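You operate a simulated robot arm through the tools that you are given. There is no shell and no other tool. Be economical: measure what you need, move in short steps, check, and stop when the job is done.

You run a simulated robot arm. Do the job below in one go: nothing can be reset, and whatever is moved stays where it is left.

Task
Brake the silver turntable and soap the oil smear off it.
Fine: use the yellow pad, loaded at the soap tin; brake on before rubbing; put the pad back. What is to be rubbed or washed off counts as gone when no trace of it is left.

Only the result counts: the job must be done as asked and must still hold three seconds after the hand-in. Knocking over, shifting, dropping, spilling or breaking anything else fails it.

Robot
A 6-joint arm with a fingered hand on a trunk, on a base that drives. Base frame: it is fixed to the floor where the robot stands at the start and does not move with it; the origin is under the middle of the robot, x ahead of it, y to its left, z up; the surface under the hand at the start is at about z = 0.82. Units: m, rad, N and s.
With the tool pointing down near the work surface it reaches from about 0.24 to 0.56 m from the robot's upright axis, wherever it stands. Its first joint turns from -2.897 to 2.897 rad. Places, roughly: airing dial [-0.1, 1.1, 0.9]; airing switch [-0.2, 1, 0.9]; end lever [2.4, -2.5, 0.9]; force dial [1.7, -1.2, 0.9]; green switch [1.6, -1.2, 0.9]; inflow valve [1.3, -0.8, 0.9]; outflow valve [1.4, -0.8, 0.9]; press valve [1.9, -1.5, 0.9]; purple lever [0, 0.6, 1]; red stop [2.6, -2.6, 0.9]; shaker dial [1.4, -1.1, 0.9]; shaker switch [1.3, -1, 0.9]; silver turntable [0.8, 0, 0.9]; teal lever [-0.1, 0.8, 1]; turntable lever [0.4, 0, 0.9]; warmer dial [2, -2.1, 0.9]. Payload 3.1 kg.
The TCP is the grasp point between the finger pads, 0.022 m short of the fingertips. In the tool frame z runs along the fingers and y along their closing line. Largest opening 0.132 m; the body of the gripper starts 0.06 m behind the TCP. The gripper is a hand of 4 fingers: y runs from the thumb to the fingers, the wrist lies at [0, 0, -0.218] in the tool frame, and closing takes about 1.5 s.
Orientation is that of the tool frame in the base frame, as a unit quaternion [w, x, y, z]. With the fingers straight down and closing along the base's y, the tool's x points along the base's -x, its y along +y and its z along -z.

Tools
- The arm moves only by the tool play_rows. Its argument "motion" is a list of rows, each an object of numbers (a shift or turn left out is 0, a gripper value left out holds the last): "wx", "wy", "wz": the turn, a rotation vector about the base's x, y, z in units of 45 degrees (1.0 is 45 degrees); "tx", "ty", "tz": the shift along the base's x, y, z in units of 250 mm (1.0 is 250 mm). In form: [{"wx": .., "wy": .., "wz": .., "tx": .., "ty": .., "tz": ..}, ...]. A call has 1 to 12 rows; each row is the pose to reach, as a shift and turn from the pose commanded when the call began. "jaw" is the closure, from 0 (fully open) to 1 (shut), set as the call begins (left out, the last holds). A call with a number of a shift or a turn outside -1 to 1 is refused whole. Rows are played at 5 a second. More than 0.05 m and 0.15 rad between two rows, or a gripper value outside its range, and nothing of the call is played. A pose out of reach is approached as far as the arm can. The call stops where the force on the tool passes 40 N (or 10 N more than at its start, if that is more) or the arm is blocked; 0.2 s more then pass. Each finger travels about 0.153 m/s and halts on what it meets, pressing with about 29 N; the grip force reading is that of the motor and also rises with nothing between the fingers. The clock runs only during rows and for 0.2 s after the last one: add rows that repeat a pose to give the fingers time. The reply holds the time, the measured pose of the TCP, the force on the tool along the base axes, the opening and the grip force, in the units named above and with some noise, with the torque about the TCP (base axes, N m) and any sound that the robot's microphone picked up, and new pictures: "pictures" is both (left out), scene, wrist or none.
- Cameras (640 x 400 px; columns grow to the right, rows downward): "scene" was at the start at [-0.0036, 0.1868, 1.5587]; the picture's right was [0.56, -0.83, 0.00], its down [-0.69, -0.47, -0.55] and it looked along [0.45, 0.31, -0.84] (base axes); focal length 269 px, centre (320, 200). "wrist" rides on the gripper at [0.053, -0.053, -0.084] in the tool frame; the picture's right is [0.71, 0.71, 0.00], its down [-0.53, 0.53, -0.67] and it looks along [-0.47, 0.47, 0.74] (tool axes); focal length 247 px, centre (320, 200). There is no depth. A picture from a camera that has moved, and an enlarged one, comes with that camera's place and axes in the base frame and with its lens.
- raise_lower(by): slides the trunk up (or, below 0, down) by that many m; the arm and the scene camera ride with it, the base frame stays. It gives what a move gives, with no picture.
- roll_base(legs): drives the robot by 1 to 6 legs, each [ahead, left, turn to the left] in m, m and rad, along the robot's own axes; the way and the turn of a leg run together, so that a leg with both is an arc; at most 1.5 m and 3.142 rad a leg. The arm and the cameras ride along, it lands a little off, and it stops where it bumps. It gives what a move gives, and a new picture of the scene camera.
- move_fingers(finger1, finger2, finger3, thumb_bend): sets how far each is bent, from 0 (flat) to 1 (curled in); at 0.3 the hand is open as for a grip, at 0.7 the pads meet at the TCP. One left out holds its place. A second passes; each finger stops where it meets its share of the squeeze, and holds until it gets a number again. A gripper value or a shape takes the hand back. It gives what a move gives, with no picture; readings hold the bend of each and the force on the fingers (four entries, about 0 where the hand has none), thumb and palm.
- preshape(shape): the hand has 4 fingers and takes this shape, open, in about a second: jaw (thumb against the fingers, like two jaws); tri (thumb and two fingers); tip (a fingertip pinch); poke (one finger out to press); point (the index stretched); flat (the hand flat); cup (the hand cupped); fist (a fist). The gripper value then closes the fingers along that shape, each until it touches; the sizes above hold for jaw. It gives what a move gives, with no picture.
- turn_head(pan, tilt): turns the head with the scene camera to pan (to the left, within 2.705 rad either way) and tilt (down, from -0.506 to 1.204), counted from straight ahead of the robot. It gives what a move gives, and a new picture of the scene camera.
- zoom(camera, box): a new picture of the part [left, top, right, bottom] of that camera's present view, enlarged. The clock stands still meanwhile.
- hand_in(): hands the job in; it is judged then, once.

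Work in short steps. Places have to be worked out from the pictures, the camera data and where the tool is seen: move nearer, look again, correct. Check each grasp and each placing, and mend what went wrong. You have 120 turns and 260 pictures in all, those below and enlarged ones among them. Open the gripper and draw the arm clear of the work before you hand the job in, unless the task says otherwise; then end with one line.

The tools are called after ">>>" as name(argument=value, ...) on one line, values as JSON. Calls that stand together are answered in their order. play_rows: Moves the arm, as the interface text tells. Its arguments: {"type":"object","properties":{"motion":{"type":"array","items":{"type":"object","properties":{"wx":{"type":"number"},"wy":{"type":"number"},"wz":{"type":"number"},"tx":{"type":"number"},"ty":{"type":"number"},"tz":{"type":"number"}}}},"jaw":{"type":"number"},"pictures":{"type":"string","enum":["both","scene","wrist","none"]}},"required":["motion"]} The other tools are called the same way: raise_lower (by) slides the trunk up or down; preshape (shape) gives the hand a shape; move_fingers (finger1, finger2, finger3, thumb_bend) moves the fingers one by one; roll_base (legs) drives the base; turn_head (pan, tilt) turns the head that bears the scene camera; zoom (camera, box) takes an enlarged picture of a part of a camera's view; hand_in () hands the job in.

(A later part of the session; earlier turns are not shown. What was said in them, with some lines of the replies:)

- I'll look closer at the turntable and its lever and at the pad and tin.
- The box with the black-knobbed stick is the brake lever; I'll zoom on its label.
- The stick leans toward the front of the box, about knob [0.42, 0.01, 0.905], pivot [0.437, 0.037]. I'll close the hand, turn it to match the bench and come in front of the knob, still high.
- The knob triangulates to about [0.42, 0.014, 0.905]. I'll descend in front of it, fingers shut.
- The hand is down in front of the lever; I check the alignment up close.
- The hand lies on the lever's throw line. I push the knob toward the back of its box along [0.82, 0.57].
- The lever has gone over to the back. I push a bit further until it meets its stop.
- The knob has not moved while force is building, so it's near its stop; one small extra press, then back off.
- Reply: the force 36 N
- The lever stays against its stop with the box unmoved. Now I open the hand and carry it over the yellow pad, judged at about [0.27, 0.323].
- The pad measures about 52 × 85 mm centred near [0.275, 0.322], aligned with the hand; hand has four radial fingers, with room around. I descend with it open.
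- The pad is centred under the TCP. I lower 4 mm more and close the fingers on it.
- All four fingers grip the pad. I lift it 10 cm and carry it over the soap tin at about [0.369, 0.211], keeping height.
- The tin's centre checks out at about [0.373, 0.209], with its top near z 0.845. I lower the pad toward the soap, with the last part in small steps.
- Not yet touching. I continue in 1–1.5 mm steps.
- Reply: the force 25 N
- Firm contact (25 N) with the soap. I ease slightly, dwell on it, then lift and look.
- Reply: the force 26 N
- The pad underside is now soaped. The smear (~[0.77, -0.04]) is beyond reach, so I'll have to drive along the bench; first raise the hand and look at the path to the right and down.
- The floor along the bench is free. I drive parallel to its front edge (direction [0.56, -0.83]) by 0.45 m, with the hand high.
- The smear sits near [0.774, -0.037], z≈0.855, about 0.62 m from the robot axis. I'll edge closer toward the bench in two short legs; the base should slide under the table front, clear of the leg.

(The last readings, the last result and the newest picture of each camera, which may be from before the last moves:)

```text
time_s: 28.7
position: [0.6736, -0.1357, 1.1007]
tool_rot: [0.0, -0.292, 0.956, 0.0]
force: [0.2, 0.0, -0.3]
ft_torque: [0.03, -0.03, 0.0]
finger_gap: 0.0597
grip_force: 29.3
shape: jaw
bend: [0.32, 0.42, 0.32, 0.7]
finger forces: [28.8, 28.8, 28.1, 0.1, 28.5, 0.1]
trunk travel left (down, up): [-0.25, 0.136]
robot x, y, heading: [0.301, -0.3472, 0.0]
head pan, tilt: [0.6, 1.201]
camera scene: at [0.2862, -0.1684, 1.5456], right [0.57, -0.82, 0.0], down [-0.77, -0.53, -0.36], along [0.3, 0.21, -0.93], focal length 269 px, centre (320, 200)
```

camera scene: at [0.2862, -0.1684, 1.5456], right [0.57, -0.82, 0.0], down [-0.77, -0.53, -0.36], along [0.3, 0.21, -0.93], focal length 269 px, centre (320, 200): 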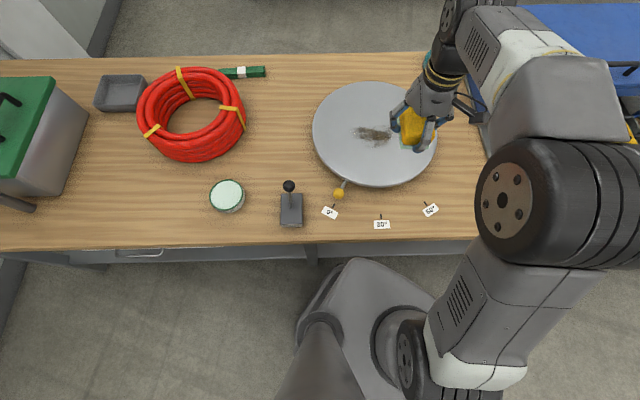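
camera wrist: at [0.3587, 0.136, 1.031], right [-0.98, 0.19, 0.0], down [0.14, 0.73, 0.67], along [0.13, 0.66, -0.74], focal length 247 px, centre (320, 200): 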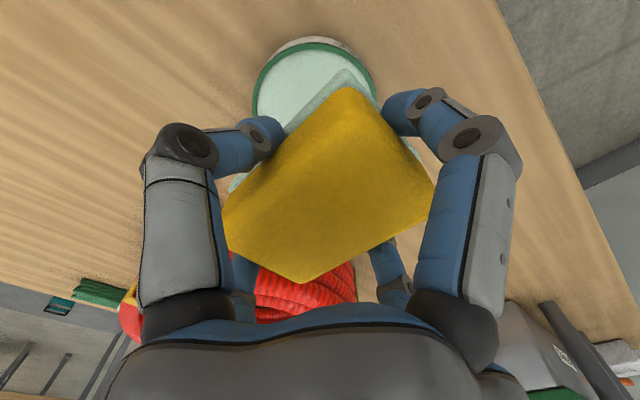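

No bump. Another short leg forward.

>>> roll_base(legs=[[0.06, 0.041, 0]])

>>> turn_head(pan=0.6, tilt=0.99)

>>> zoom(camera="scene", box=[290, 130, 450, 260])

```text
time_s: 29.6
position: [0.6994, -0.1207, 1.0982]
tool_rot: [-0.001, -0.294, 0.956, 0.0]
force: [0.2, 0.2, 0.3]
ft_torque: [0.02, -0.03, -0.01]
finger_gap: 0.0603
grip_force: 29.1
shape: jaw
bend: [0.32, 0.42, 0.32, 0.7]
finger forces: [29.0, 28.7, 28.0, 0.0, 28.4, 0.0]
trunk travel left (down, up): [-0.25, 0.136]
robot x, y, heading: [0.3269, -0.3289, -0.001]
head pan, tilt: [0.6, 1.201]
stopped in leg 1: the robot was blocked; the commanded pose is now the measured one
camera scene: at [0.3118, -0.1518, 1.5455], right [0.57, -0.82, 0.0], down [-0.77, -0.53, -0.36], along [0.3, 0.21, -0.93], focal length 269 px, centre (320, 200)
```

scene: 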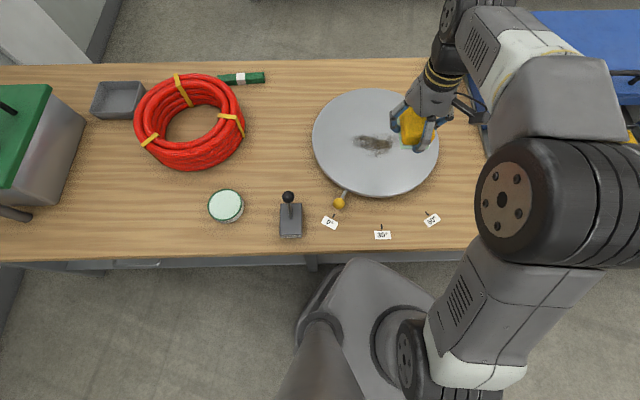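

```text
time_s: 30.4
position: [0.6995, -0.1192, 1.0987]
tool_rot: [0.0, -0.294, 0.956, 0.0]
force: [0.5, 1.1, -0.7]
ft_torque: [0.02, 0.04, 0.01]
finger_gap: 0.0601
grip_force: 28.7
shape: jaw
bend: [0.32, 0.42, 0.32, 0.7]
finger forces: [28.9, 28.7, 28.0, 0.1, 28.4, 0.0]
trunk travel left (down, up): [-0.25, 0.136]
robot x, y, heading: [0.3228, -0.3337, 0.004]
head pan, tilt: [0.6, 0.99]
camera scene: at [0.3237, -0.1435, 1.5588], right [0.57, -0.82, 0.0], down [-0.69, -0.47, -0.55], along [0.45, 0.31, -0.84], focal length 269 px, centre (320, 200)
```

scene: 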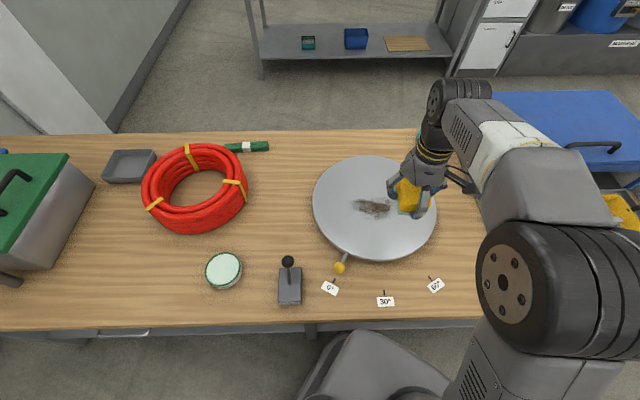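

```text
3.08 times, centred on (370, 195) of scene
camera zoom: at [0.3237, -0.1435, 1.5588], right [0.57, -0.82, 0.0], down [-0.69, -0.47, -0.55], along [0.45, 0.31, -0.84], focal length 827 px, centre (166, 215)
```

zoom: 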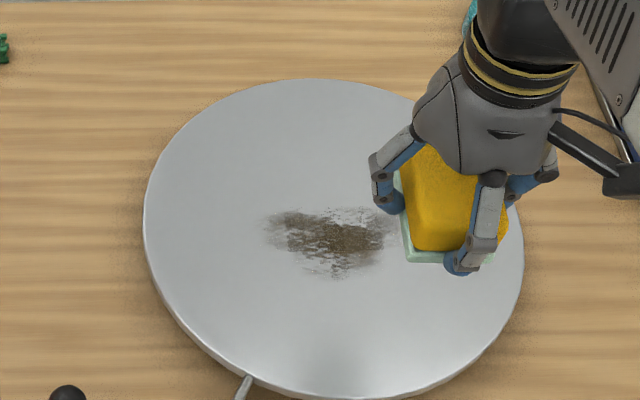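

Blocked harmlessly now at the bench; the smear centre [0.769, -0.036] is 0.53 m away, within reach. Smear is about 0.14 m along the bench by 0.08 m deep. I bring the pad over its centre, 3 cm above.

>>> play_rows(motion=[{"tx": 0.07, "ty": 0.083, "tz": -0.1}, {"tx": 0.14, "ty": 0.166, "tz": -0.2}, {"tx": 0.21, "ty": 0.25, "tz": -0.3}, {"tx": 0.278, "ty": 0.333, "tz": -0.42}, {"tx": 0.278, "ty": 0.333, "tz": -0.56}, {"tx": 0.278, "ty": 0.333, "tz": -0.7}, {"tx": 0.278, "ty": 0.333, "tz": -0.74}, {"tx": 0.278, "ty": 0.333, "tz": -0.74}])

>>> zoom(camera="scene", box=[290, 130, 450, 260])

```text
time_s: 32.2
position: [0.7687, -0.038, 0.914]
tool_rot: [-0.001, -0.293, 0.956, -0.001]
force: [0.4, -0.2, -0.4]
ft_torque: [0.03, -0.01, -0.01]
finger_gap: 0.0598
grip_force: 28.3
shape: jaw
bend: [0.32, 0.42, 0.32, 0.7]
finger forces: [28.3, 28.7, 27.8, 0.0, 28.5, 0.0]
trunk travel left (down, up): [-0.25, 0.136]
robot x, y, heading: [0.3291, -0.3291, 0.003]
head pan, tilt: [0.6, 0.99]
camera scene: at [0.3236, -0.1435, 1.5588], right [0.57, -0.82, 0.0], down [-0.69, -0.47, -0.55], along [0.45, 0.31, -0.84], focal length 269 px, centre (320, 200)
camera wrist: at [0.7555, -0.1119, 0.9967], right [-0.98, 0.19, 0.0], down [0.14, 0.73, 0.67], along [0.13, 0.66, -0.74], focal length 247 px, centre (320, 200)
```

scene: 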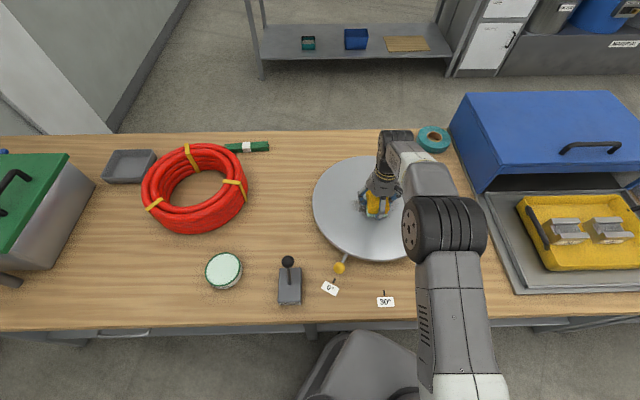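
wrist: 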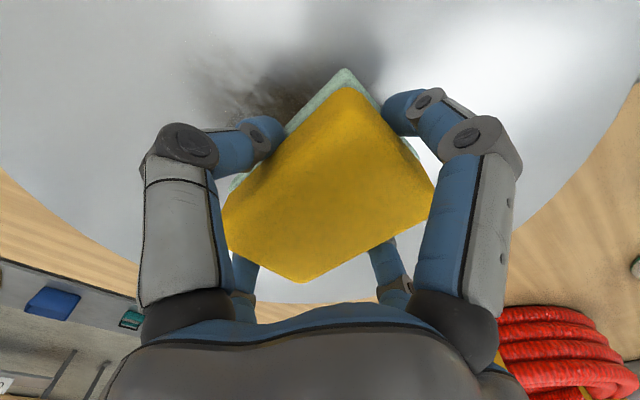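

```text
3.08 times, centred on (370, 195) of scene
camera zoom: at [0.3236, -0.1435, 1.5588], right [0.57, -0.82, 0.0], down [-0.69, -0.47, -0.55], along [0.45, 0.31, -0.84], focal length 827 px, centre (166, 215)
```

zoom: 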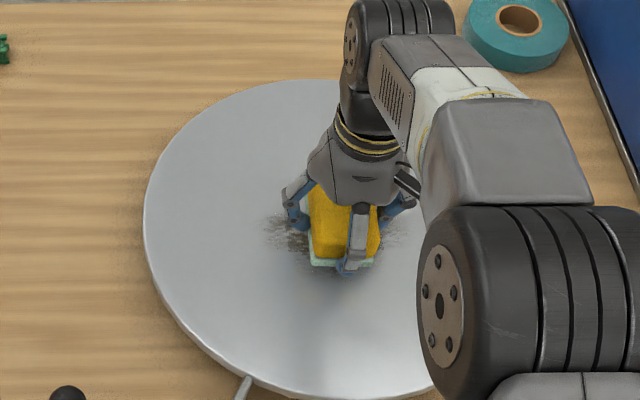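

Centred over the smear. I lower to light contact.

>>> play_rows(motion=[{"tz": -0.05}, {"tz": -0.08}, {"tz": -0.095}, {"tz": -0.105}, {"tz": -0.112}, {"tz": -0.112}], pictures="none")

```text
time_s: 33.6
position: [0.7682, -0.0372, 0.8898]
tool_rot: [0.004, -0.294, 0.956, 0.002]
force: [-0.6, 1.6, 38.4]
ft_torque: [-0.11, 0.04, 0.02]
finger_gap: 0.0601
grip_force: 28.6
shape: jaw
bend: [0.32, 0.41, 0.32, 0.7]
finger forces: [29.7, 30.9, 29.0, 0.1, 31.8, 0.0]
trunk travel left (down, up): [-0.25, 0.136]
robot x, y, heading: [0.3264, -0.3274, 0.009]
head pan, tilt: [0.6, 0.99]
```

Contact at about TCP z 0.890. I ease off to a lighter press and rub along the smear's length.

>>> play_rows(motion=[{"tz": 0.009}, {"tz": 0.009, "tx": 0.045, "ty": -0.066}, {"tz": 0.009, "tx": 0.09, "ty": -0.133}, {"tz": 0.009, "tx": 0.134, "ty": -0.199}, {"tz": 0.009, "tx": 0.179, "ty": -0.266}, {"tz": 0.009, "tx": 0.134, "ty": -0.199}, {"tz": 0.009, "tx": 0.09, "ty": -0.133}, {"tz": 0.009, "tx": 0.045, "ty": -0.066}, {"tz": 0.009}, {"tz": 0.009, "tx": -0.045, "ty": 0.066}, {"tz": 0.009, "tx": -0.09, "ty": 0.133}, {"tz": 0.009, "tx": -0.134, "ty": 0.199}])

>>> zoom(camera="scene", box=[290, 130, 450, 260])

```text
time_s: 36.2
position: [0.7366, 0.0097, 0.8898]
tool_rot: [0.002, -0.294, 0.956, 0.001]
force: [12.1, -16.8, 34.7]
ft_torque: [-0.44, -0.29, 0.01]
finger_gap: 0.0614
grip_force: 28.7
shape: jaw
bend: [0.32, 0.81, 0.32, 0.7]
finger forces: [29.8, 27.4, 29.8, 0.0, 34.8, 0.0]
trunk travel left (down, up): [-0.25, 0.136]
robot x, y, heading: [0.3277, -0.3323, -0.002]
head pan, tilt: [0.6, 0.99]
camera scene: at [0.3219, -0.1494, 1.5597], right [0.57, -0.82, 0.0], down [-0.69, -0.47, -0.55], along [0.45, 0.31, -0.83], focal length 269 px, centre (320, 200)
camera wrist: at [0.7225, -0.0643, 0.9724], right [-0.98, 0.19, 0.0], down [0.14, 0.73, 0.67], along [0.13, 0.66, -0.74], focal length 247 px, centre (320, 200)
```

scene: 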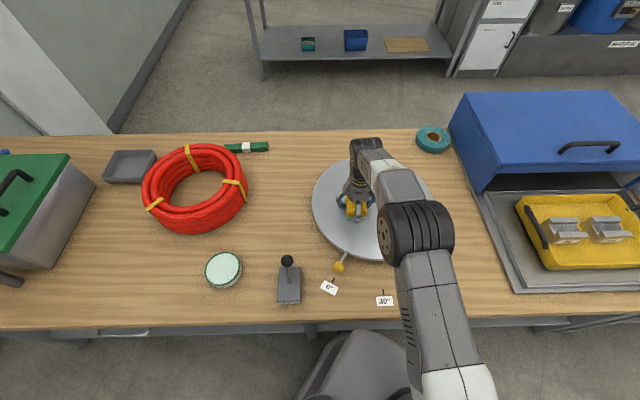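
wrist: 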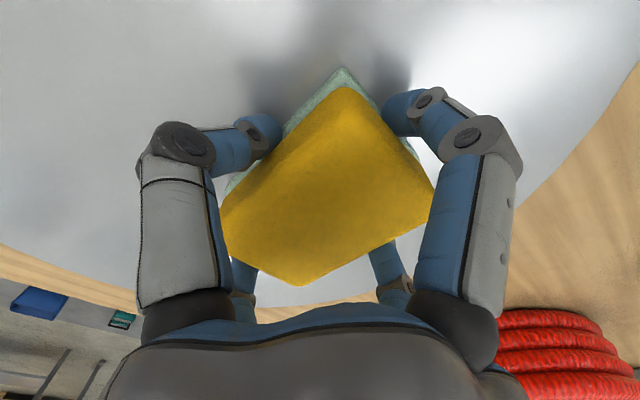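

```text
3.08 times, centred on (370, 195) of scene
camera zoom: at [0.3219, -0.1494, 1.5597], right [0.57, -0.82, 0.0], down [-0.69, -0.47, -0.55], along [0.45, 0.31, -0.83], focal length 827 px, centre (166, 215)
```

zoom: 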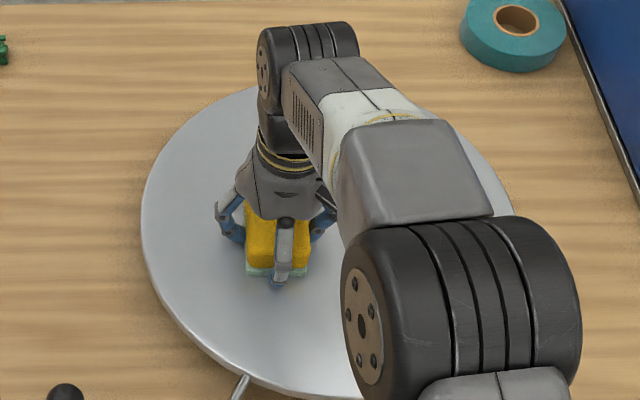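

No smear is visible where I've rubbed. I lift and move the hand aside to inspect the disc.

>>> play_rows(motion=[{"tz": 0.04}, {"tz": 0.15}, {"tz": 0.3}, {"tz": 0.4, "tx": -0.1, "ty": 0.1}, {"tz": 0.4, "tx": -0.2, "ty": 0.22}, {"tz": 0.4, "tx": -0.3, "ty": 0.35}, {"tz": 0.4, "tx": -0.36, "ty": 0.45}])

>>> zoom(camera="scene", box=[300, 140, 450, 270])

```text
time_s: 37.8
position: [0.6433, 0.1247, 0.9855]
tool_rot: [-0.002, -0.293, 0.956, -0.002]
force: [0.2, -0.2, -0.7]
ft_torque: [0.02, -0.01, 0.01]
finger_gap: 0.061
grip_force: 28.9
shape: jaw
bend: [0.32, 0.8, 0.32, 0.7]
finger forces: [29.2, 29.5, 29.7, 0.0, 27.9, 0.1]
out of reach, approached as far as the arm can: row 7
trunk travel left (down, up): [-0.25, 0.136]
robot x, y, heading: [0.3235, -0.3312, 0.005]
head pan, tilt: [0.6, 0.99]
camera scene: at [0.3234, -0.143, 1.5588], right [0.57, -0.82, 0.0], down [-0.69, -0.47, -0.55], along [0.45, 0.31, -0.84], focal length 269 px, centre (320, 200)
camera wrist: at [0.6307, 0.0504, 1.0694], right [-0.98, 0.19, 0.0], down [0.14, 0.73, 0.67], along [0.12, 0.65, -0.75], focal length 247 px, centre (320, 200)
```

scene: 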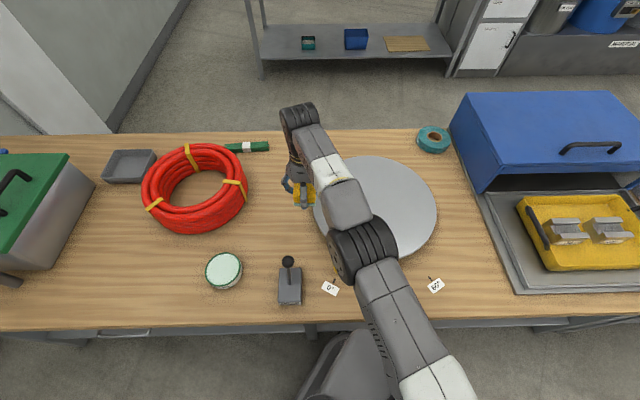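
wrist: 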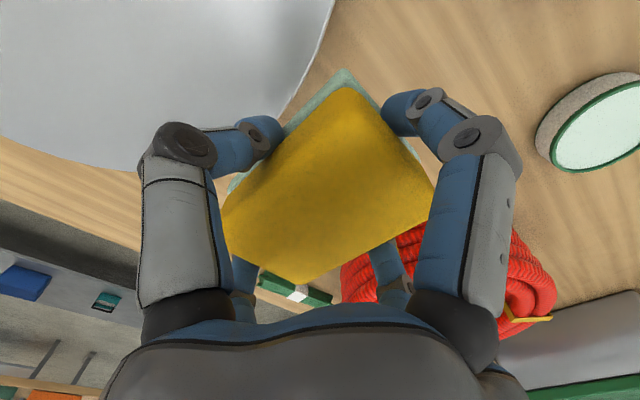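

```text
3.08 times, centred on (375, 205) of scene
camera zoom: at [0.3234, -0.143, 1.5588], right [0.57, -0.82, 0.0], down [-0.69, -0.47, -0.55], along [0.45, 0.31, -0.84], focal length 827 px, centre (151, 185)
```

zoom: 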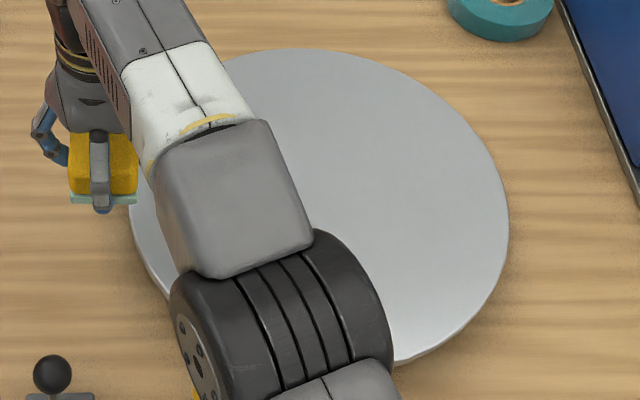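

The visible disc is clean, but the forearm hides its left part. I bring the hand back up and to the right to see that part.

>>> play_rows(motion=[{"tz": 0.12, "tx": 0.02, "ty": -0.1}, {"tz": 0.24, "tx": 0.05, "ty": -0.24}, {"tz": 0.36, "tx": 0.08, "ty": -0.38}, {"tz": 0.46, "tx": 0.11, "ty": -0.52}, {"tz": 0.46, "tx": 0.15, "ty": -0.68}, {"tz": 0.46, "tx": 0.19, "ty": -0.84}, {"tz": 0.46, "tx": 0.22, "ty": -1.0}, {"tz": 0.46, "tx": 0.22, "ty": -1.0}])

>>> zoom(camera="scene", box=[300, 140, 450, 270])

```text
time_s: 39.6
position: [0.6978, -0.1287, 1.1019]
tool_rot: [0.0, -0.294, 0.956, 0.0]
force: [0.6, -0.4, -0.6]
ft_torque: [-0.05, 0.02, 0.02]
finger_gap: 0.0608
grip_force: 29.1
shape: jaw
bend: [0.32, 0.8, 0.32, 0.7]
finger forces: [27.8, 29.4, 29.2, 0.0, 27.9, 0.1]
trunk travel left (down, up): [-0.25, 0.136]
robot x, y, heading: [0.3296, -0.3296, 0.004]
head pan, tilt: [0.6, 0.99]
camera scene: at [0.3234, -0.143, 1.5588], right [0.57, -0.82, 0.0], down [-0.69, -0.47, -0.55], along [0.45, 0.31, -0.84], focal length 269 px, centre (320, 200)
camera wrist: at [0.6847, -0.2029, 1.1848], right [-0.98, 0.19, 0.0], down [0.14, 0.73, 0.67], along [0.12, 0.66, -0.74], focal length 247 px, centre (320, 200)
```

scene: 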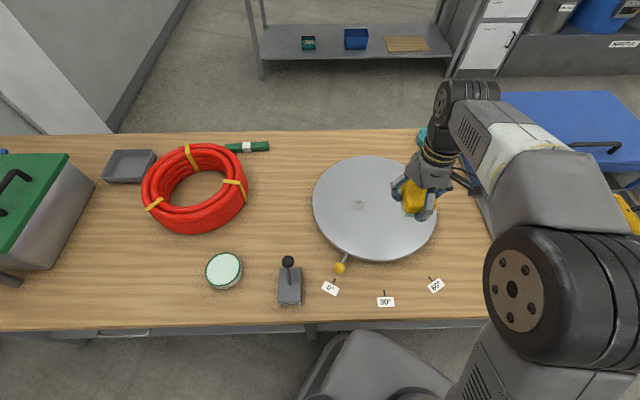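
wrist: 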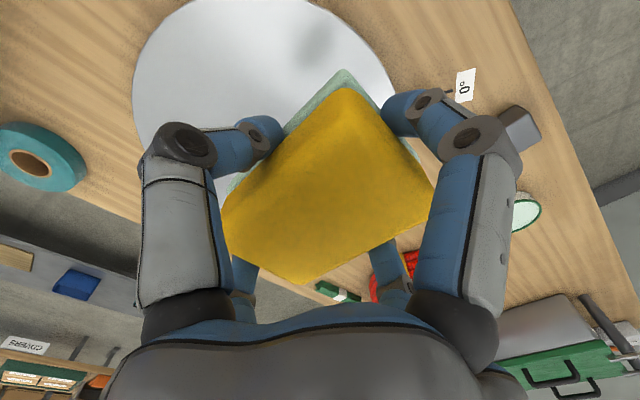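

```text
3.08 times, centred on (375, 205) of scene
camera zoom: at [0.3234, -0.143, 1.5588], right [0.57, -0.82, 0.0], down [-0.69, -0.47, -0.55], along [0.45, 0.31, -0.84], focal length 827 px, centre (151, 185)
```

zoom: 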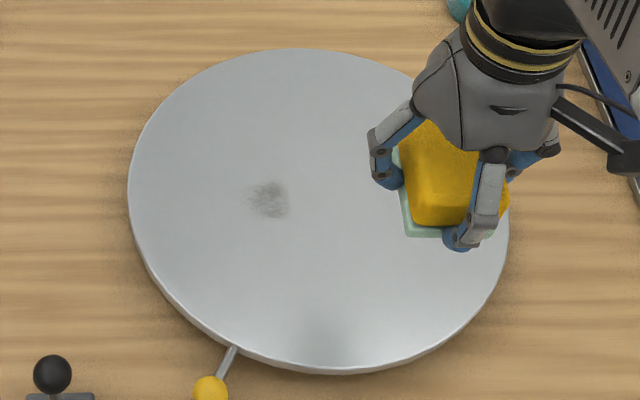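

A faint grey patch remains near [0.752, 0.011]. I go back over it.

>>> play_rows(motion=[{"tx": 0.05, "ty": 0.14, "tz": -0.1}, {"tx": 0.1, "ty": 0.28, "tz": -0.2}, {"tx": 0.16, "ty": 0.42, "tz": -0.3}, {"tx": 0.215, "ty": 0.558, "tz": -0.4}, {"tx": 0.215, "ty": 0.558, "tz": -0.56}, {"tx": 0.215, "ty": 0.558, "tz": -0.7}, {"tx": 0.215, "ty": 0.558, "tz": -0.79}, {"tx": 0.215, "ty": 0.558, "tz": -0.82}, {"tx": 0.215, "ty": 0.558, "tz": -0.835}, {"tx": 0.215, "ty": 0.558, "tz": -0.842}, {"tx": 0.215, "ty": 0.558, "tz": -0.842}], pictures="none")

```text
time_s: 42.0
position: [0.7537, 0.013, 0.8924]
tool_rot: [0.0, -0.293, 0.956, -0.001]
force: [0.1, -0.4, -0.1]
ft_torque: [0.02, -0.02, 0.01]
finger_gap: 0.0607
grip_force: 29.2
shape: jaw
bend: [0.32, 0.8, 0.32, 0.7]
finger forces: [26.7, 29.3, 28.9, 0.0, 28.0, 0.0]
trunk travel left (down, up): [-0.25, 0.136]
robot x, y, heading: [0.3254, -0.3293, 0.007]
head pan, tilt: [0.6, 0.99]
```

Just above contact. I press down 3 mm in small steps and rub in short strokes along and across.

>>> play_rows(motion=[{"tz": -0.008}, {"tz": -0.014}, {"tz": -0.016, "tx": -0.03, "ty": 0.045}, {"tz": -0.016, "tx": -0.07, "ty": 0.1}, {"tz": -0.016, "tx": -0.03, "ty": 0.045}, {"tz": -0.016}, {"tz": -0.016, "tx": 0.045, "ty": -0.066}, {"tz": -0.016}, {"tz": -0.016, "tx": -0.04, "ty": -0.027}, {"tz": -0.016, "tx": -0.08, "ty": -0.054}, {"tz": -0.016, "tx": -0.04, "ty": -0.027}, {"tz": -0.016}], pictures="none")

```text
time_s: 44.6
position: [0.7474, 0.0111, 0.8891]
tool_rot: [-0.001, -0.294, 0.956, -0.001]
force: [-13.7, -9.3, 21.8]
ft_torque: [-0.24, 0.15, -0.06]
finger_gap: 0.0606
grip_force: 29.0
shape: jaw
bend: [0.32, 0.8, 0.32, 0.7]
finger forces: [30.9, 31.1, 27.2, 0.0, 30.4, 0.0]
trunk travel left (down, up): [-0.25, 0.136]
robot x, y, heading: [0.3258, -0.3283, 0.005]
head pan, tilt: [0.6, 0.99]
```

Full rub done at ~22 N. Lift and inspect again.

>>> play_rows(motion=[{"tz": 0.05}, {"tz": 0.2}, {"tz": 0.36}, {"tz": 0.52, "tx": -0.03, "ty": -0.08}, {"tz": 0.68, "tx": -0.06, "ty": -0.18}, {"tz": 0.84, "tx": -0.1, "ty": -0.28}, {"tz": 0.84, "tx": -0.16, "ty": -0.42}, {"tz": 0.84, "tx": -0.215, "ty": -0.558}, {"tz": 0.84, "tx": -0.215, "ty": -0.7}], pictures="none")

>>> zoom(camera="scene", box=[300, 140, 450, 270])

```text
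time_s: 46.6
position: [0.6988, -0.1638, 1.0974]
tool_rot: [-0.001, -0.293, 0.956, 0.0]
force: [-0.2, 0.2, -0.3]
ft_torque: [-0.01, 0.01, -0.02]
finger_gap: 0.0605
grip_force: 29.6
shape: jaw
bend: [0.32, 0.8, 0.31, 0.7]
finger forces: [26.5, 29.1, 29.3, 0.1, 28.6, 0.1]
trunk travel left (down, up): [-0.25, 0.136]
robot x, y, heading: [0.3287, -0.3303, 0.007]
head pan, tilt: [0.6, 0.99]
```

```text
3.08 times, centred on (375, 205) of scene
camera zoom: at [0.3234, -0.1447, 1.559], right [0.57, -0.82, 0.0], down [-0.69, -0.47, -0.55], along [0.45, 0.31, -0.84], focal length 827 px, centre (151, 185)
```

zoom: 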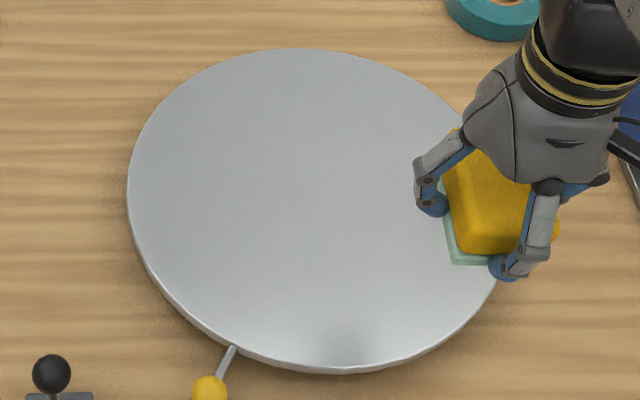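

It looks clean; a closer zoom on the disc centre to be sure no faint trace remains.

>>> zoom(camera="scene", box=[330, 160, 410, 220])

>>> zoom(camera="wrist", box=[100, 0, 420, 150])

```text
6.67 times, centred on (370, 190) of scene
camera zoom: at [0.3234, -0.1447, 1.559], right [0.57, -0.82, 0.0], down [-0.69, -0.47, -0.55], along [0.45, 0.31, -0.84], focal length 1793 px, centre (-13, 267)
```

zoom: 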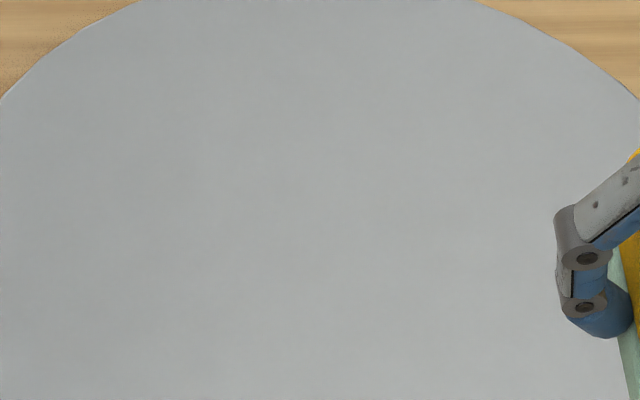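

```text
2.00 times, centred on (260, 75) of wrist
camera zoom: at [0.6847, -0.2378, 1.1803], right [-0.98, 0.19, 0.0], down [0.14, 0.73, 0.67], along [0.13, 0.66, -0.74], focal length 494 px, centre (440, 450)
```

zoom: 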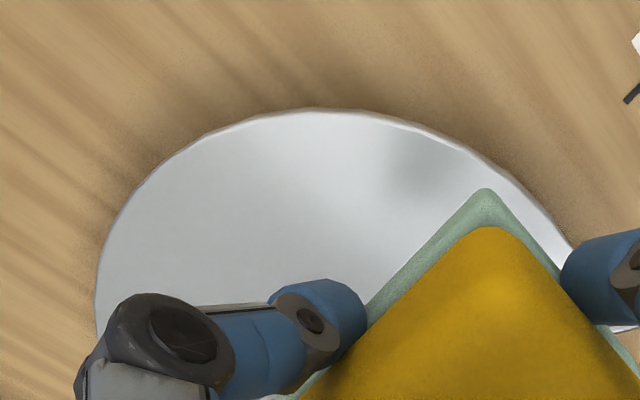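

Disc looks clean. For certainty I'll make one more overlapping pass, slightly nearer one way and slightly farther the other way.

>>> play_rows(motion=[{"tx": 0.1, "ty": 0.06, "tz": -0.12}, {"tx": 0.2, "ty": 0.12, "tz": -0.24}, {"tx": 0.3, "ty": 0.18, "tz": -0.36}, {"tx": 0.389, "ty": 0.243, "tz": -0.5}, {"tx": 0.389, "ty": 0.243, "tz": -0.64}, {"tx": 0.389, "ty": 0.243, "tz": -0.76}, {"tx": 0.389, "ty": 0.243, "tz": -0.8}, {"tx": 0.389, "ty": 0.243, "tz": -0.818}, {"tx": 0.389, "ty": 0.243, "tz": -0.818}], pictures="none")

```text
time_s: 48.6
position: [0.7956, -0.1017, 0.8935]
tool_rot: [-0.001, -0.293, 0.956, 0.0]
force: [-0.3, 0.0, -0.3]
ft_torque: [0.0, 0.0, 0.01]
finger_gap: 0.0608
grip_force: 29.7
shape: jaw
bend: [0.32, 0.8, 0.31, 0.7]
finger forces: [26.4, 28.9, 29.1, 0.0, 28.6, 0.0]
trunk travel left (down, up): [-0.25, 0.136]
robot x, y, heading: [0.3289, -0.3345, 0.003]
head pan, tilt: [0.6, 0.99]
```

Press and sweep along the near band.

>>> play_rows(motion=[{"tz": -0.01}, {"tz": -0.018}, {"tz": -0.018, "tx": -0.045, "ty": 0.066}, {"tz": -0.018, "tx": -0.09, "ty": 0.133}, {"tz": -0.018, "tx": -0.134, "ty": 0.199}, {"tz": -0.018, "tx": -0.179, "ty": 0.266}, {"tz": -0.018, "tx": -0.224, "ty": 0.332}, {"tz": -0.018, "tx": -0.269, "ty": 0.398}, {"tz": -0.018, "tx": -0.313, "ty": 0.465}, {"tz": -0.018, "tx": -0.345, "ty": 0.511}], pictures="none")

```text
time_s: 50.8
position: [0.7089, 0.0245, 0.8894]
tool_rot: [0.0, -0.293, 0.956, 0.0]
force: [4.7, -7.5, 11.4]
ft_torque: [-0.21, -0.15, 0.03]
finger_gap: 0.0608
grip_force: 28.7
shape: jaw
bend: [0.32, 0.8, 0.31, 0.7]
finger forces: [26.2, 26.9, 29.1, 0.0, 31.8, 0.0]
trunk travel left (down, up): [-0.25, 0.136]
robot x, y, heading: [0.3268, -0.3315, -0.0]
head pan, tilt: [0.6, 0.99]
```

Shift 3 cm farther and sweep back, then lift.

>>> play_rows(motion=[{"tx": 0.05, "ty": 0.033}, {"tx": 0.098, "ty": 0.067}, {"tx": 0.143, "ty": 0.001}, {"tx": 0.188, "ty": -0.066}, {"tx": 0.232, "ty": -0.132}, {"tx": 0.277, "ty": -0.199}, {"tx": 0.322, "ty": -0.265}, {"tx": 0.367, "ty": -0.331}, {"tx": 0.411, "ty": -0.398}, {"tx": 0.443, "ty": -0.444}], pictures="none")

>>> play_rows(motion=[{"tz": 0.05}, {"tz": 0.2}, {"tz": 0.36}, {"tz": 0.52, "tx": -0.1, "ty": -0.06}, {"tz": 0.68, "tx": -0.2, "ty": -0.12}, {"tz": 0.84, "tx": -0.3, "ty": -0.18}, {"tz": 0.84, "tx": -0.43, "ty": -0.28}, {"tz": 0.84, "tx": -0.43, "ty": -0.28}])

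>>> zoom(camera="scene", box=[300, 140, 450, 270])

```text
time_s: 53.0
position: [0.8207, -0.0826, 0.8896]
tool_rot: [0.0, -0.294, 0.956, -0.001]
force: [-4.9, 6.9, 11.0]
ft_torque: [0.1, 0.07, 0.02]
finger_gap: 0.0601
grip_force: 28.9
shape: jaw
bend: [0.32, 0.8, 0.32, 0.7]
finger forces: [26.3, 31.6, 28.7, 0.0, 28.2, 0.0]
trunk travel left (down, up): [-0.25, 0.136]
robot x, y, heading: [0.3304, -0.3329, 0.008]
head pan, tilt: [0.6, 0.99]
```

```text
time_s: 54.8
position: [0.7132, -0.1545, 1.0969]
tool_rot: [-0.001, -0.294, 0.956, 0.0]
force: [0.2, 0.1, -0.4]
ft_torque: [-0.01, 0.02, 0.05]
finger_gap: 0.0602
grip_force: 29.1
shape: jaw
bend: [0.32, 0.8, 0.32, 0.7]
finger forces: [26.3, 28.8, 28.9, 0.0, 29.6, 0.1]
trunk travel left (down, up): [-0.25, 0.136]
robot x, y, heading: [0.3257, -0.3306, 0.007]
head pan, tilt: [0.6, 0.99]
camera scene: at [0.3243, -0.1431, 1.5588], right [0.57, -0.82, 0.0], down [-0.69, -0.47, -0.55], along [0.45, 0.31, -0.84], focal length 269 px, centre (320, 200)
camera wrist: at [0.7002, -0.2275, 1.1808], right [-0.98, 0.19, 0.0], down [0.14, 0.73, 0.67], along [0.12, 0.66, -0.75], focal length 247 px, centre (320, 200)
```

scene: 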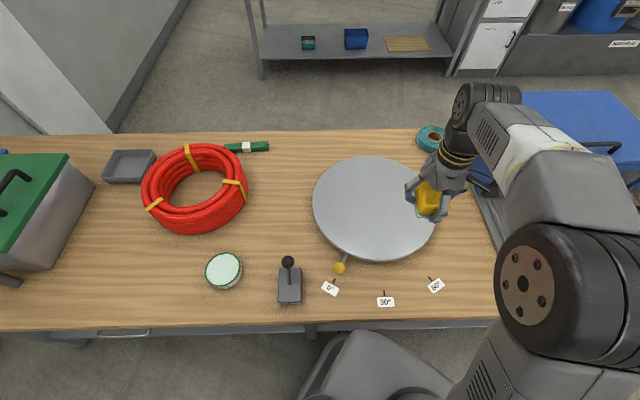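
wrist: 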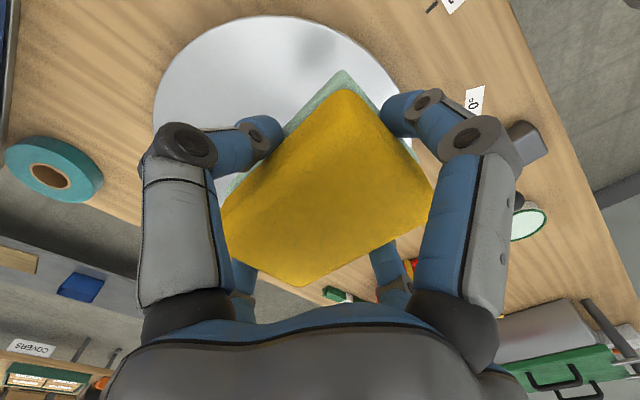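

```text
3.08 times, centred on (375, 205) of scene
camera zoom: at [0.3243, -0.1431, 1.5588], right [0.57, -0.82, 0.0], down [-0.69, -0.47, -0.55], along [0.45, 0.31, -0.84], focal length 827 px, centre (151, 185)
```

zoom: 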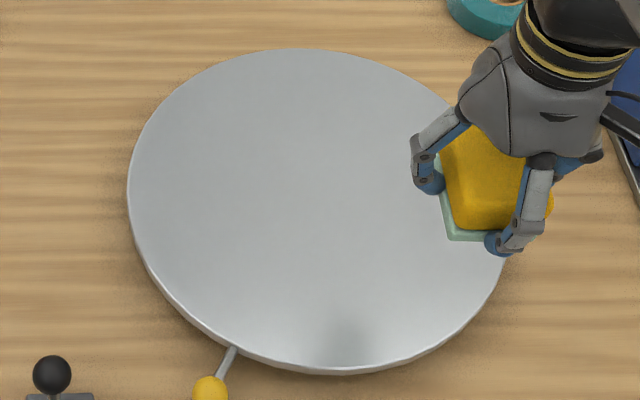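

The turntable is clean. I drive back: away from the bench, then along it to the start position.

>>> roll_base(legs=[[-0.073, -0.049, 0], [-0.254, 0.38, 0]])

```text
time_s: 58.2
position: [0.3855, 0.1743, 1.0974]
tool_rot: [0.0, -0.295, 0.956, 0.0]
force: [0.1, 0.2, -0.4]
ft_torque: [-0.02, 0.0, 0.01]
finger_gap: 0.0598
grip_force: 28.6
shape: jaw
bend: [0.32, 0.8, 0.32, 0.7]
finger forces: [26.3, 28.8, 29.0, 0.1, 29.6, 0.0]
trunk travel left (down, up): [-0.25, 0.136]
robot x, y, heading: [0.0026, -0.0029, 0.009]
head pan, tilt: [0.6, 0.99]
camera scene: at [-0.0049, 0.183, 1.5588], right [0.57, -0.82, 0.0], down [-0.69, -0.48, -0.55], along [0.45, 0.31, -0.84], focal length 269 px, centre (320, 200)
```

scene: 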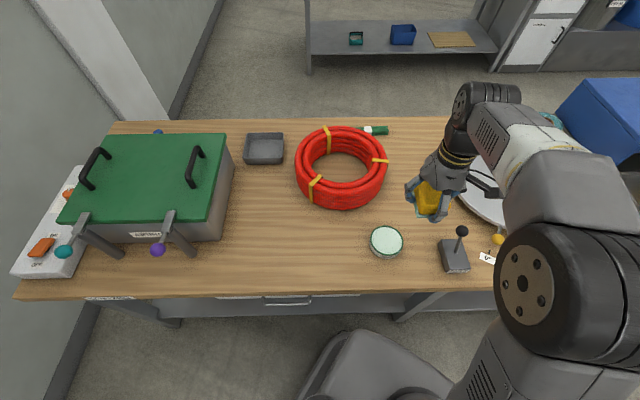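

Back at the start pose. I carry the pad above its original spot [0.273, 0.322] and lower to 2 cm above.

>>> play_rows(motion=[{"tx": -0.09, "ty": 0.118}, {"tx": -0.18, "ty": 0.236}, {"tx": -0.27, "ty": 0.354}, {"tx": -0.36, "ty": 0.472}, {"tx": -0.452, "ty": 0.591, "tz": -0.1}, {"tx": -0.452, "ty": 0.591, "tz": -0.28}, {"tx": -0.452, "ty": 0.591, "tz": -0.46}, {"tx": -0.452, "ty": 0.591, "tz": -0.64}, {"tx": -0.452, "ty": 0.591, "tz": -0.8}, {"tx": -0.452, "ty": 0.591, "tz": -0.91}, {"tx": -0.452, "ty": 0.591, "tz": -0.91}], pictures="scene")

```text
time_s: 60.6
position: [0.2714, 0.3216, 0.8687]
tool_rot: [0.001, -0.295, 0.956, 0.0]
force: [-0.6, 0.7, -1.1]
ft_torque: [0.03, 0.01, 0.0]
finger_gap: 0.0602
grip_force: 29.4
shape: jaw
bend: [0.32, 0.8, 0.32, 0.7]
finger forces: [26.2, 28.9, 28.6, 0.1, 29.4, 0.0]
trunk travel left (down, up): [-0.25, 0.136]
robot x, y, heading: [0.0013, -0.0061, 0.003]
head pan, tilt: [0.6, 0.99]
camera scene: at [-0.0045, 0.1822, 1.5589], right [0.57, -0.82, 0.0], down [-0.69, -0.48, -0.55], along [0.45, 0.31, -0.84], focal length 269 px, centre (320, 200)
```

scene: 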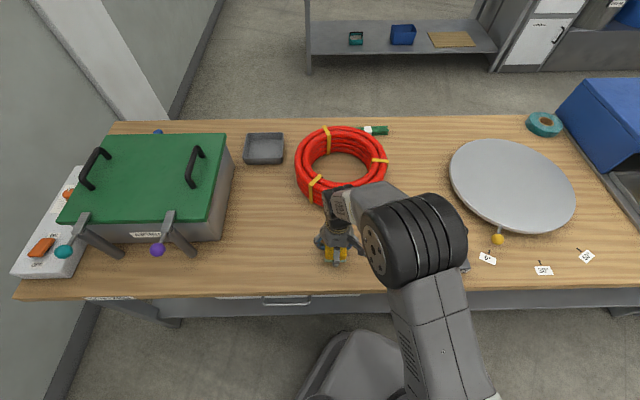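

Lowering the last 2 cm gently onto the bench.

>>> play_rows(motion=[{"tz": -0.04, "tx": 0.004}, {"tz": -0.06, "tx": 0.004}, {"tz": -0.07, "tx": 0.004}, {"tz": -0.075, "tx": 0.004}, {"tz": -0.078, "tx": 0.004}], pictures="none")

```text
time_s: 61.8
position: [0.2748, 0.3221, 0.8494]
tool_rot: [0.0, -0.294, 0.956, 0.0]
force: [0.3, -0.6, 0.2]
ft_torque: [-0.02, 0.03, -0.03]
finger_gap: 0.0597
grip_force: 29.2
shape: jaw
bend: [0.32, 0.8, 0.32, 0.7]
finger forces: [26.2, 28.9, 28.6, 0.0, 29.4, 0.1]
trunk travel left (down, up): [-0.25, 0.136]
robot x, y, heading: [-0.0005, -0.0065, 0.008]
head pan, tilt: [0.6, 0.99]
```

A touch more until contact.

>>> play_rows(motion=[{"tz": -0.003}, {"tz": -0.006}, {"tz": -0.006}], pictures="none")

```text
time_s: 62.6
position: [0.272, 0.3212, 0.8491]
tool_rot: [-0.001, -0.295, 0.956, -0.001]
force: [-0.1, -0.1, -0.3]
ft_torque: [-0.01, 0.02, -0.02]
finger_gap: 0.0599
grip_force: 28.7
shape: jaw
bend: [0.32, 0.8, 0.32, 0.7]
finger forces: [26.2, 28.9, 28.6, 0.0, 29.5, 0.0]
trunk travel left (down, up): [-0.25, 0.136]
robot x, y, heading: [0.0018, -0.004, 0.003]
head pan, tilt: [0.6, 0.99]
```

Still no contact force; one more millimetre or so.

>>> play_rows(motion=[{"tz": -0.003}, {"tz": -0.006}, {"tz": -0.006}], pictures="none")

```text
time_s: 63.4
position: [0.2732, 0.3221, 0.8474]
tool_rot: [-0.001, -0.295, 0.955, 0.0]
force: [-0.2, -0.1, -0.3]
ft_torque: [0.01, 0.04, 0.0]
finger_gap: 0.0601
grip_force: 29.3
shape: jaw
bend: [0.32, 0.8, 0.32, 0.7]
finger forces: [26.2, 28.9, 28.7, 0.1, 29.4, 0.1]
trunk travel left (down, up): [-0.25, 0.136]
robot x, y, heading: [-0.0006, -0.0042, 0.002]
head pan, tilt: [0.6, 0.99]
```

>>> play_rows(motion=[{"tz": -0.004}, {"tz": -0.008}, {"tz": -0.008}], pictures="none")

```text
time_s: 64.2
position: [0.2739, 0.3221, 0.8463]
tool_rot: [0.0, -0.295, 0.956, 0.0]
force: [0.1, 0.1, 0.2]
ft_torque: [-0.02, 0.01, -0.01]
finger_gap: 0.06
grip_force: 28.8
shape: jaw
bend: [0.32, 0.8, 0.32, 0.7]
finger forces: [26.2, 28.9, 28.5, 0.0, 29.5, 0.0]
trunk travel left (down, up): [-0.25, 0.136]
robot x, y, heading: [-0.0049, -0.0053, 0.006]
head pan, tilt: [0.6, 0.99]
```

Still free; I look with the scene camera while going down another bit.

>>> play_rows(motion=[{"tz": -0.004}, {"tz": -0.007}, {"tz": -0.007}], pictures="wrist")

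>>> zoom(camera="scene", box=[300, 200, 380, 280])

```text
time_s: 65.0
position: [0.2741, 0.3215, 0.8452]
tool_rot: [0.001, -0.295, 0.956, 0.001]
force: [1.3, -0.2, 16.0]
ft_torque: [-0.08, -0.02, 0.02]
finger_gap: 0.0601
grip_force: 29.1
shape: jaw
bend: [0.32, 0.8, 0.32, 0.7]
finger forces: [26.1, 29.3, 28.9, 0.0, 30.4, 0.0]
trunk travel left (down, up): [-0.25, 0.136]
robot x, y, heading: [-0.0004, -0.0018, 0.007]
head pan, tilt: [0.6, 0.99]
camera wrist: at [0.2601, 0.2472, 0.9282], right [-0.98, 0.19, 0.0], down [0.14, 0.73, 0.67], along [0.13, 0.66, -0.74], focal length 247 px, centre (320, 200)
```

wrist: 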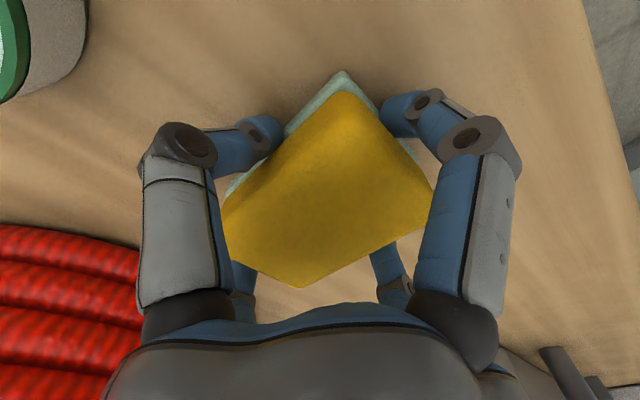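

```text
5.00 times, centred on (340, 240) of scene
camera zoom: at [-0.0053, 0.181, 1.5591], right [0.57, -0.82, 0.0], down [-0.69, -0.47, -0.55], along [0.45, 0.31, -0.84], focal length 1344 px, centre (220, 0)
```

zoom: 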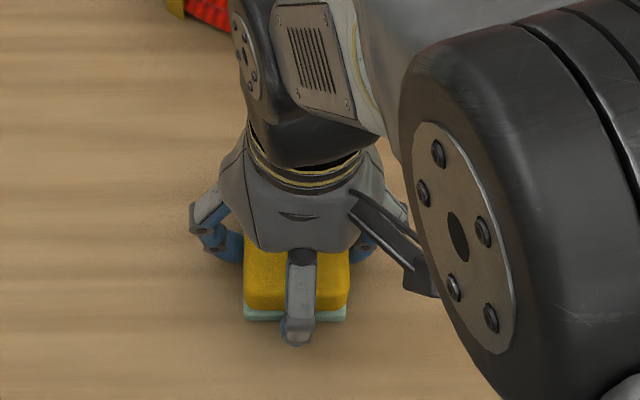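

Contact on the bench (16 N). I ease 1 mm up and open the fingers.

>>> play_rows(motion=[{"tz": 0.003}, {"tz": 0.003}, {"tz": 0.003}, {"tz": 0.003}, {"tz": 0.003}, {"tz": 0.003}, {"tz": 0.003}], jaw=0, pictures="wrist")

```text
time_s: 66.6
position: [0.2733, 0.3212, 0.8442]
tool_rot: [-0.001, -0.295, 0.956, -0.001]
force: [0.2, 0.8, 0.2]
ft_torque: [0.02, -0.02, 0.01]
finger_gap: 0.1319
grip_force: 0.1
shape: jaw
bend: [0.3, 0.3, 0.3, 0.3]
finger forces: [0.0, 0.0, 0.1, 0.0, 0.0, 0.0]
trunk travel left (down, up): [-0.25, 0.136]
robot x, y, heading: [-0.0002, -0.0041, 0.005]
head pan, tilt: [0.6, 0.99]
camera wrist: at [0.2601, 0.247, 0.9281], right [-0.98, 0.19, 0.0], down [0.14, 0.73, 0.67], along [0.12, 0.66, -0.74], focal length 247 px, centre (320, 200)
```

wrist: 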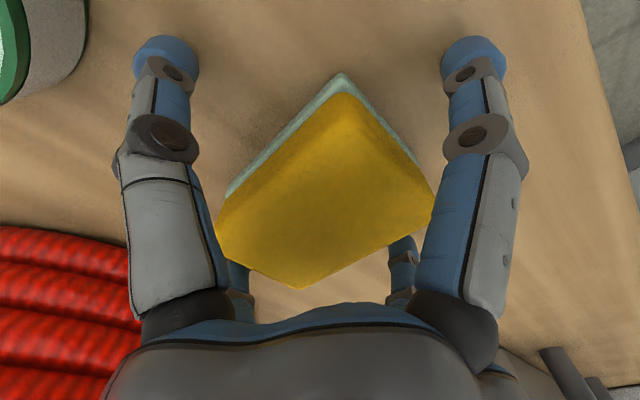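

The fingers are clear of the pad on all sides. I rise straight up and draw away toward the free space, then check everything.

>>> play_rows(motion=[{"tz": 0.1}, {"tz": 0.25}, {"tz": 0.42}, {"tz": 0.6}, {"tz": 0.78}, {"tz": 0.96}, {"tz": 0.96, "tx": 0.08, "ty": -0.15}, {"tz": 0.96, "tx": 0.16, "ty": -0.3}, {"tz": 0.96, "tx": 0.24, "ty": -0.45}, {"tz": 0.96, "tx": 0.32, "ty": -0.6}], pictures="scene")

>>> zoom(camera="scene", box=[300, 200, 420, 280])

>>> zoom(camera="scene", box=[430, 130, 580, 280])

```text
time_s: 68.8
position: [0.3552, 0.1678, 1.0853]
tool_rot: [-0.001, -0.295, 0.956, -0.001]
force: [-0.5, -0.4, -0.2]
ft_torque: [0.01, 0.0, 0.01]
finger_gap: 0.132
grip_force: 0.0
shape: jaw
bend: [0.3, 0.3, 0.3, 0.3]
finger forces: [0.1, 0.0, 0.1, 0.1, 0.1, 0.1]
trunk travel left (down, up): [-0.25, 0.136]
robot x, y, heading: [-0.0009, -0.0017, 0.006]
head pan, tilt: [0.6, 0.99]
camera scene: at [-0.0041, 0.1814, 1.559], right [0.57, -0.82, 0.0], down [-0.69, -0.48, -0.55], along [0.45, 0.31, -0.84], focal length 269 px, centre (320, 200)
```

scene: 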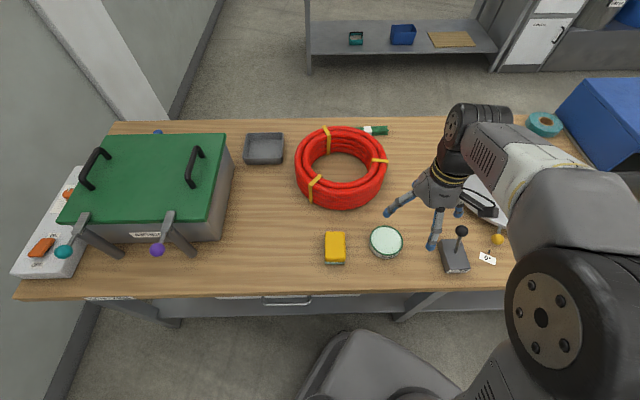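

```text
5.00 times, centred on (360, 240) of scene
camera zoom: at [-0.0041, 0.1814, 1.559], right [0.57, -0.82, 0.0], down [-0.69, -0.48, -0.55], along [0.45, 0.31, -0.84], focal length 1344 px, centre (120, 0)
```

zoom: 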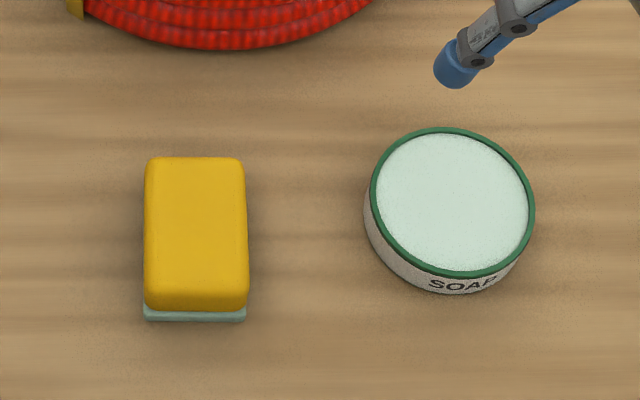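

```text
2.67 times, centred on (505, 205) of scene
camera zoom: at [-0.0041, 0.1814, 1.559], right [0.57, -0.82, 0.0], down [-0.69, -0.48, -0.55], along [0.45, 0.31, -0.84], focal length 717 px, centre (-173, 187)
```

zoom: 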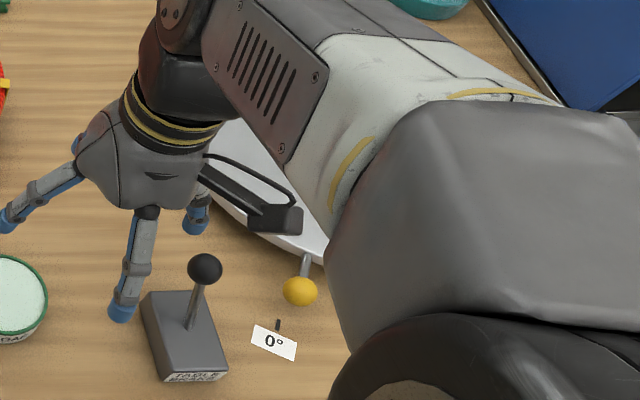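

Pad and tin sit where they were, the brake lever is over, and the table stands at 0°. I raise the hand a little more, then hand in.

>>> play_rows(motion=[{"tz": 0.15}, {"tz": 0.3}, {"tz": 0.42}, {"tz": 0.42}], pictures="scene")

>>> hand_in()

```text
time_s: 69.8
position: [0.3545, 0.17, 1.1895]
tool_rot: [-0.001, -0.295, 0.956, 0.0]
force: [-0.7, 0.0, -0.5]
ft_torque: [-0.01, 0.02, -0.01]
finger_gap: 0.1319
grip_force: 0.0
shape: jaw
bend: [0.3, 0.3, 0.3, 0.3]
finger forces: [0.0, 0.1, 0.0, 0.0, 0.1, 0.1]
trunk travel left (down, up): [-0.25, 0.136]
robot x, y, heading: [0.0012, -0.0012, 0.002]
head pan, tilt: [0.6, 0.99]
camera scene: at [-0.0043, 0.1823, 1.5588], right [0.57, -0.82, 0.0], down [-0.69, -0.48, -0.55], along [0.45, 0.31, -0.84], focal length 269 px, centre (320, 200)
```

scene: 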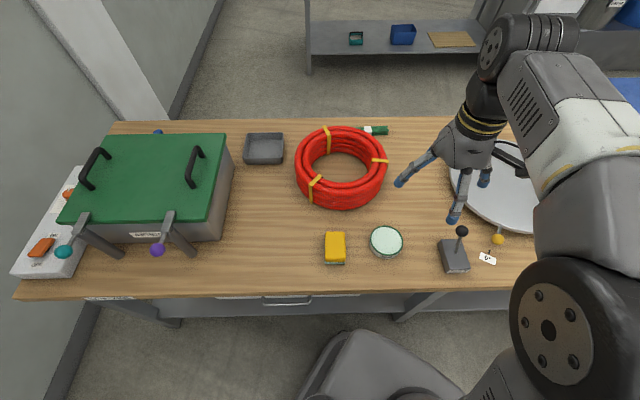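

```text
The job is handed in.
```

The turntable brake was set before any rubbing, the oil smear is soaped off with no trace left in the last close views, and the yellow pad is back in its place.
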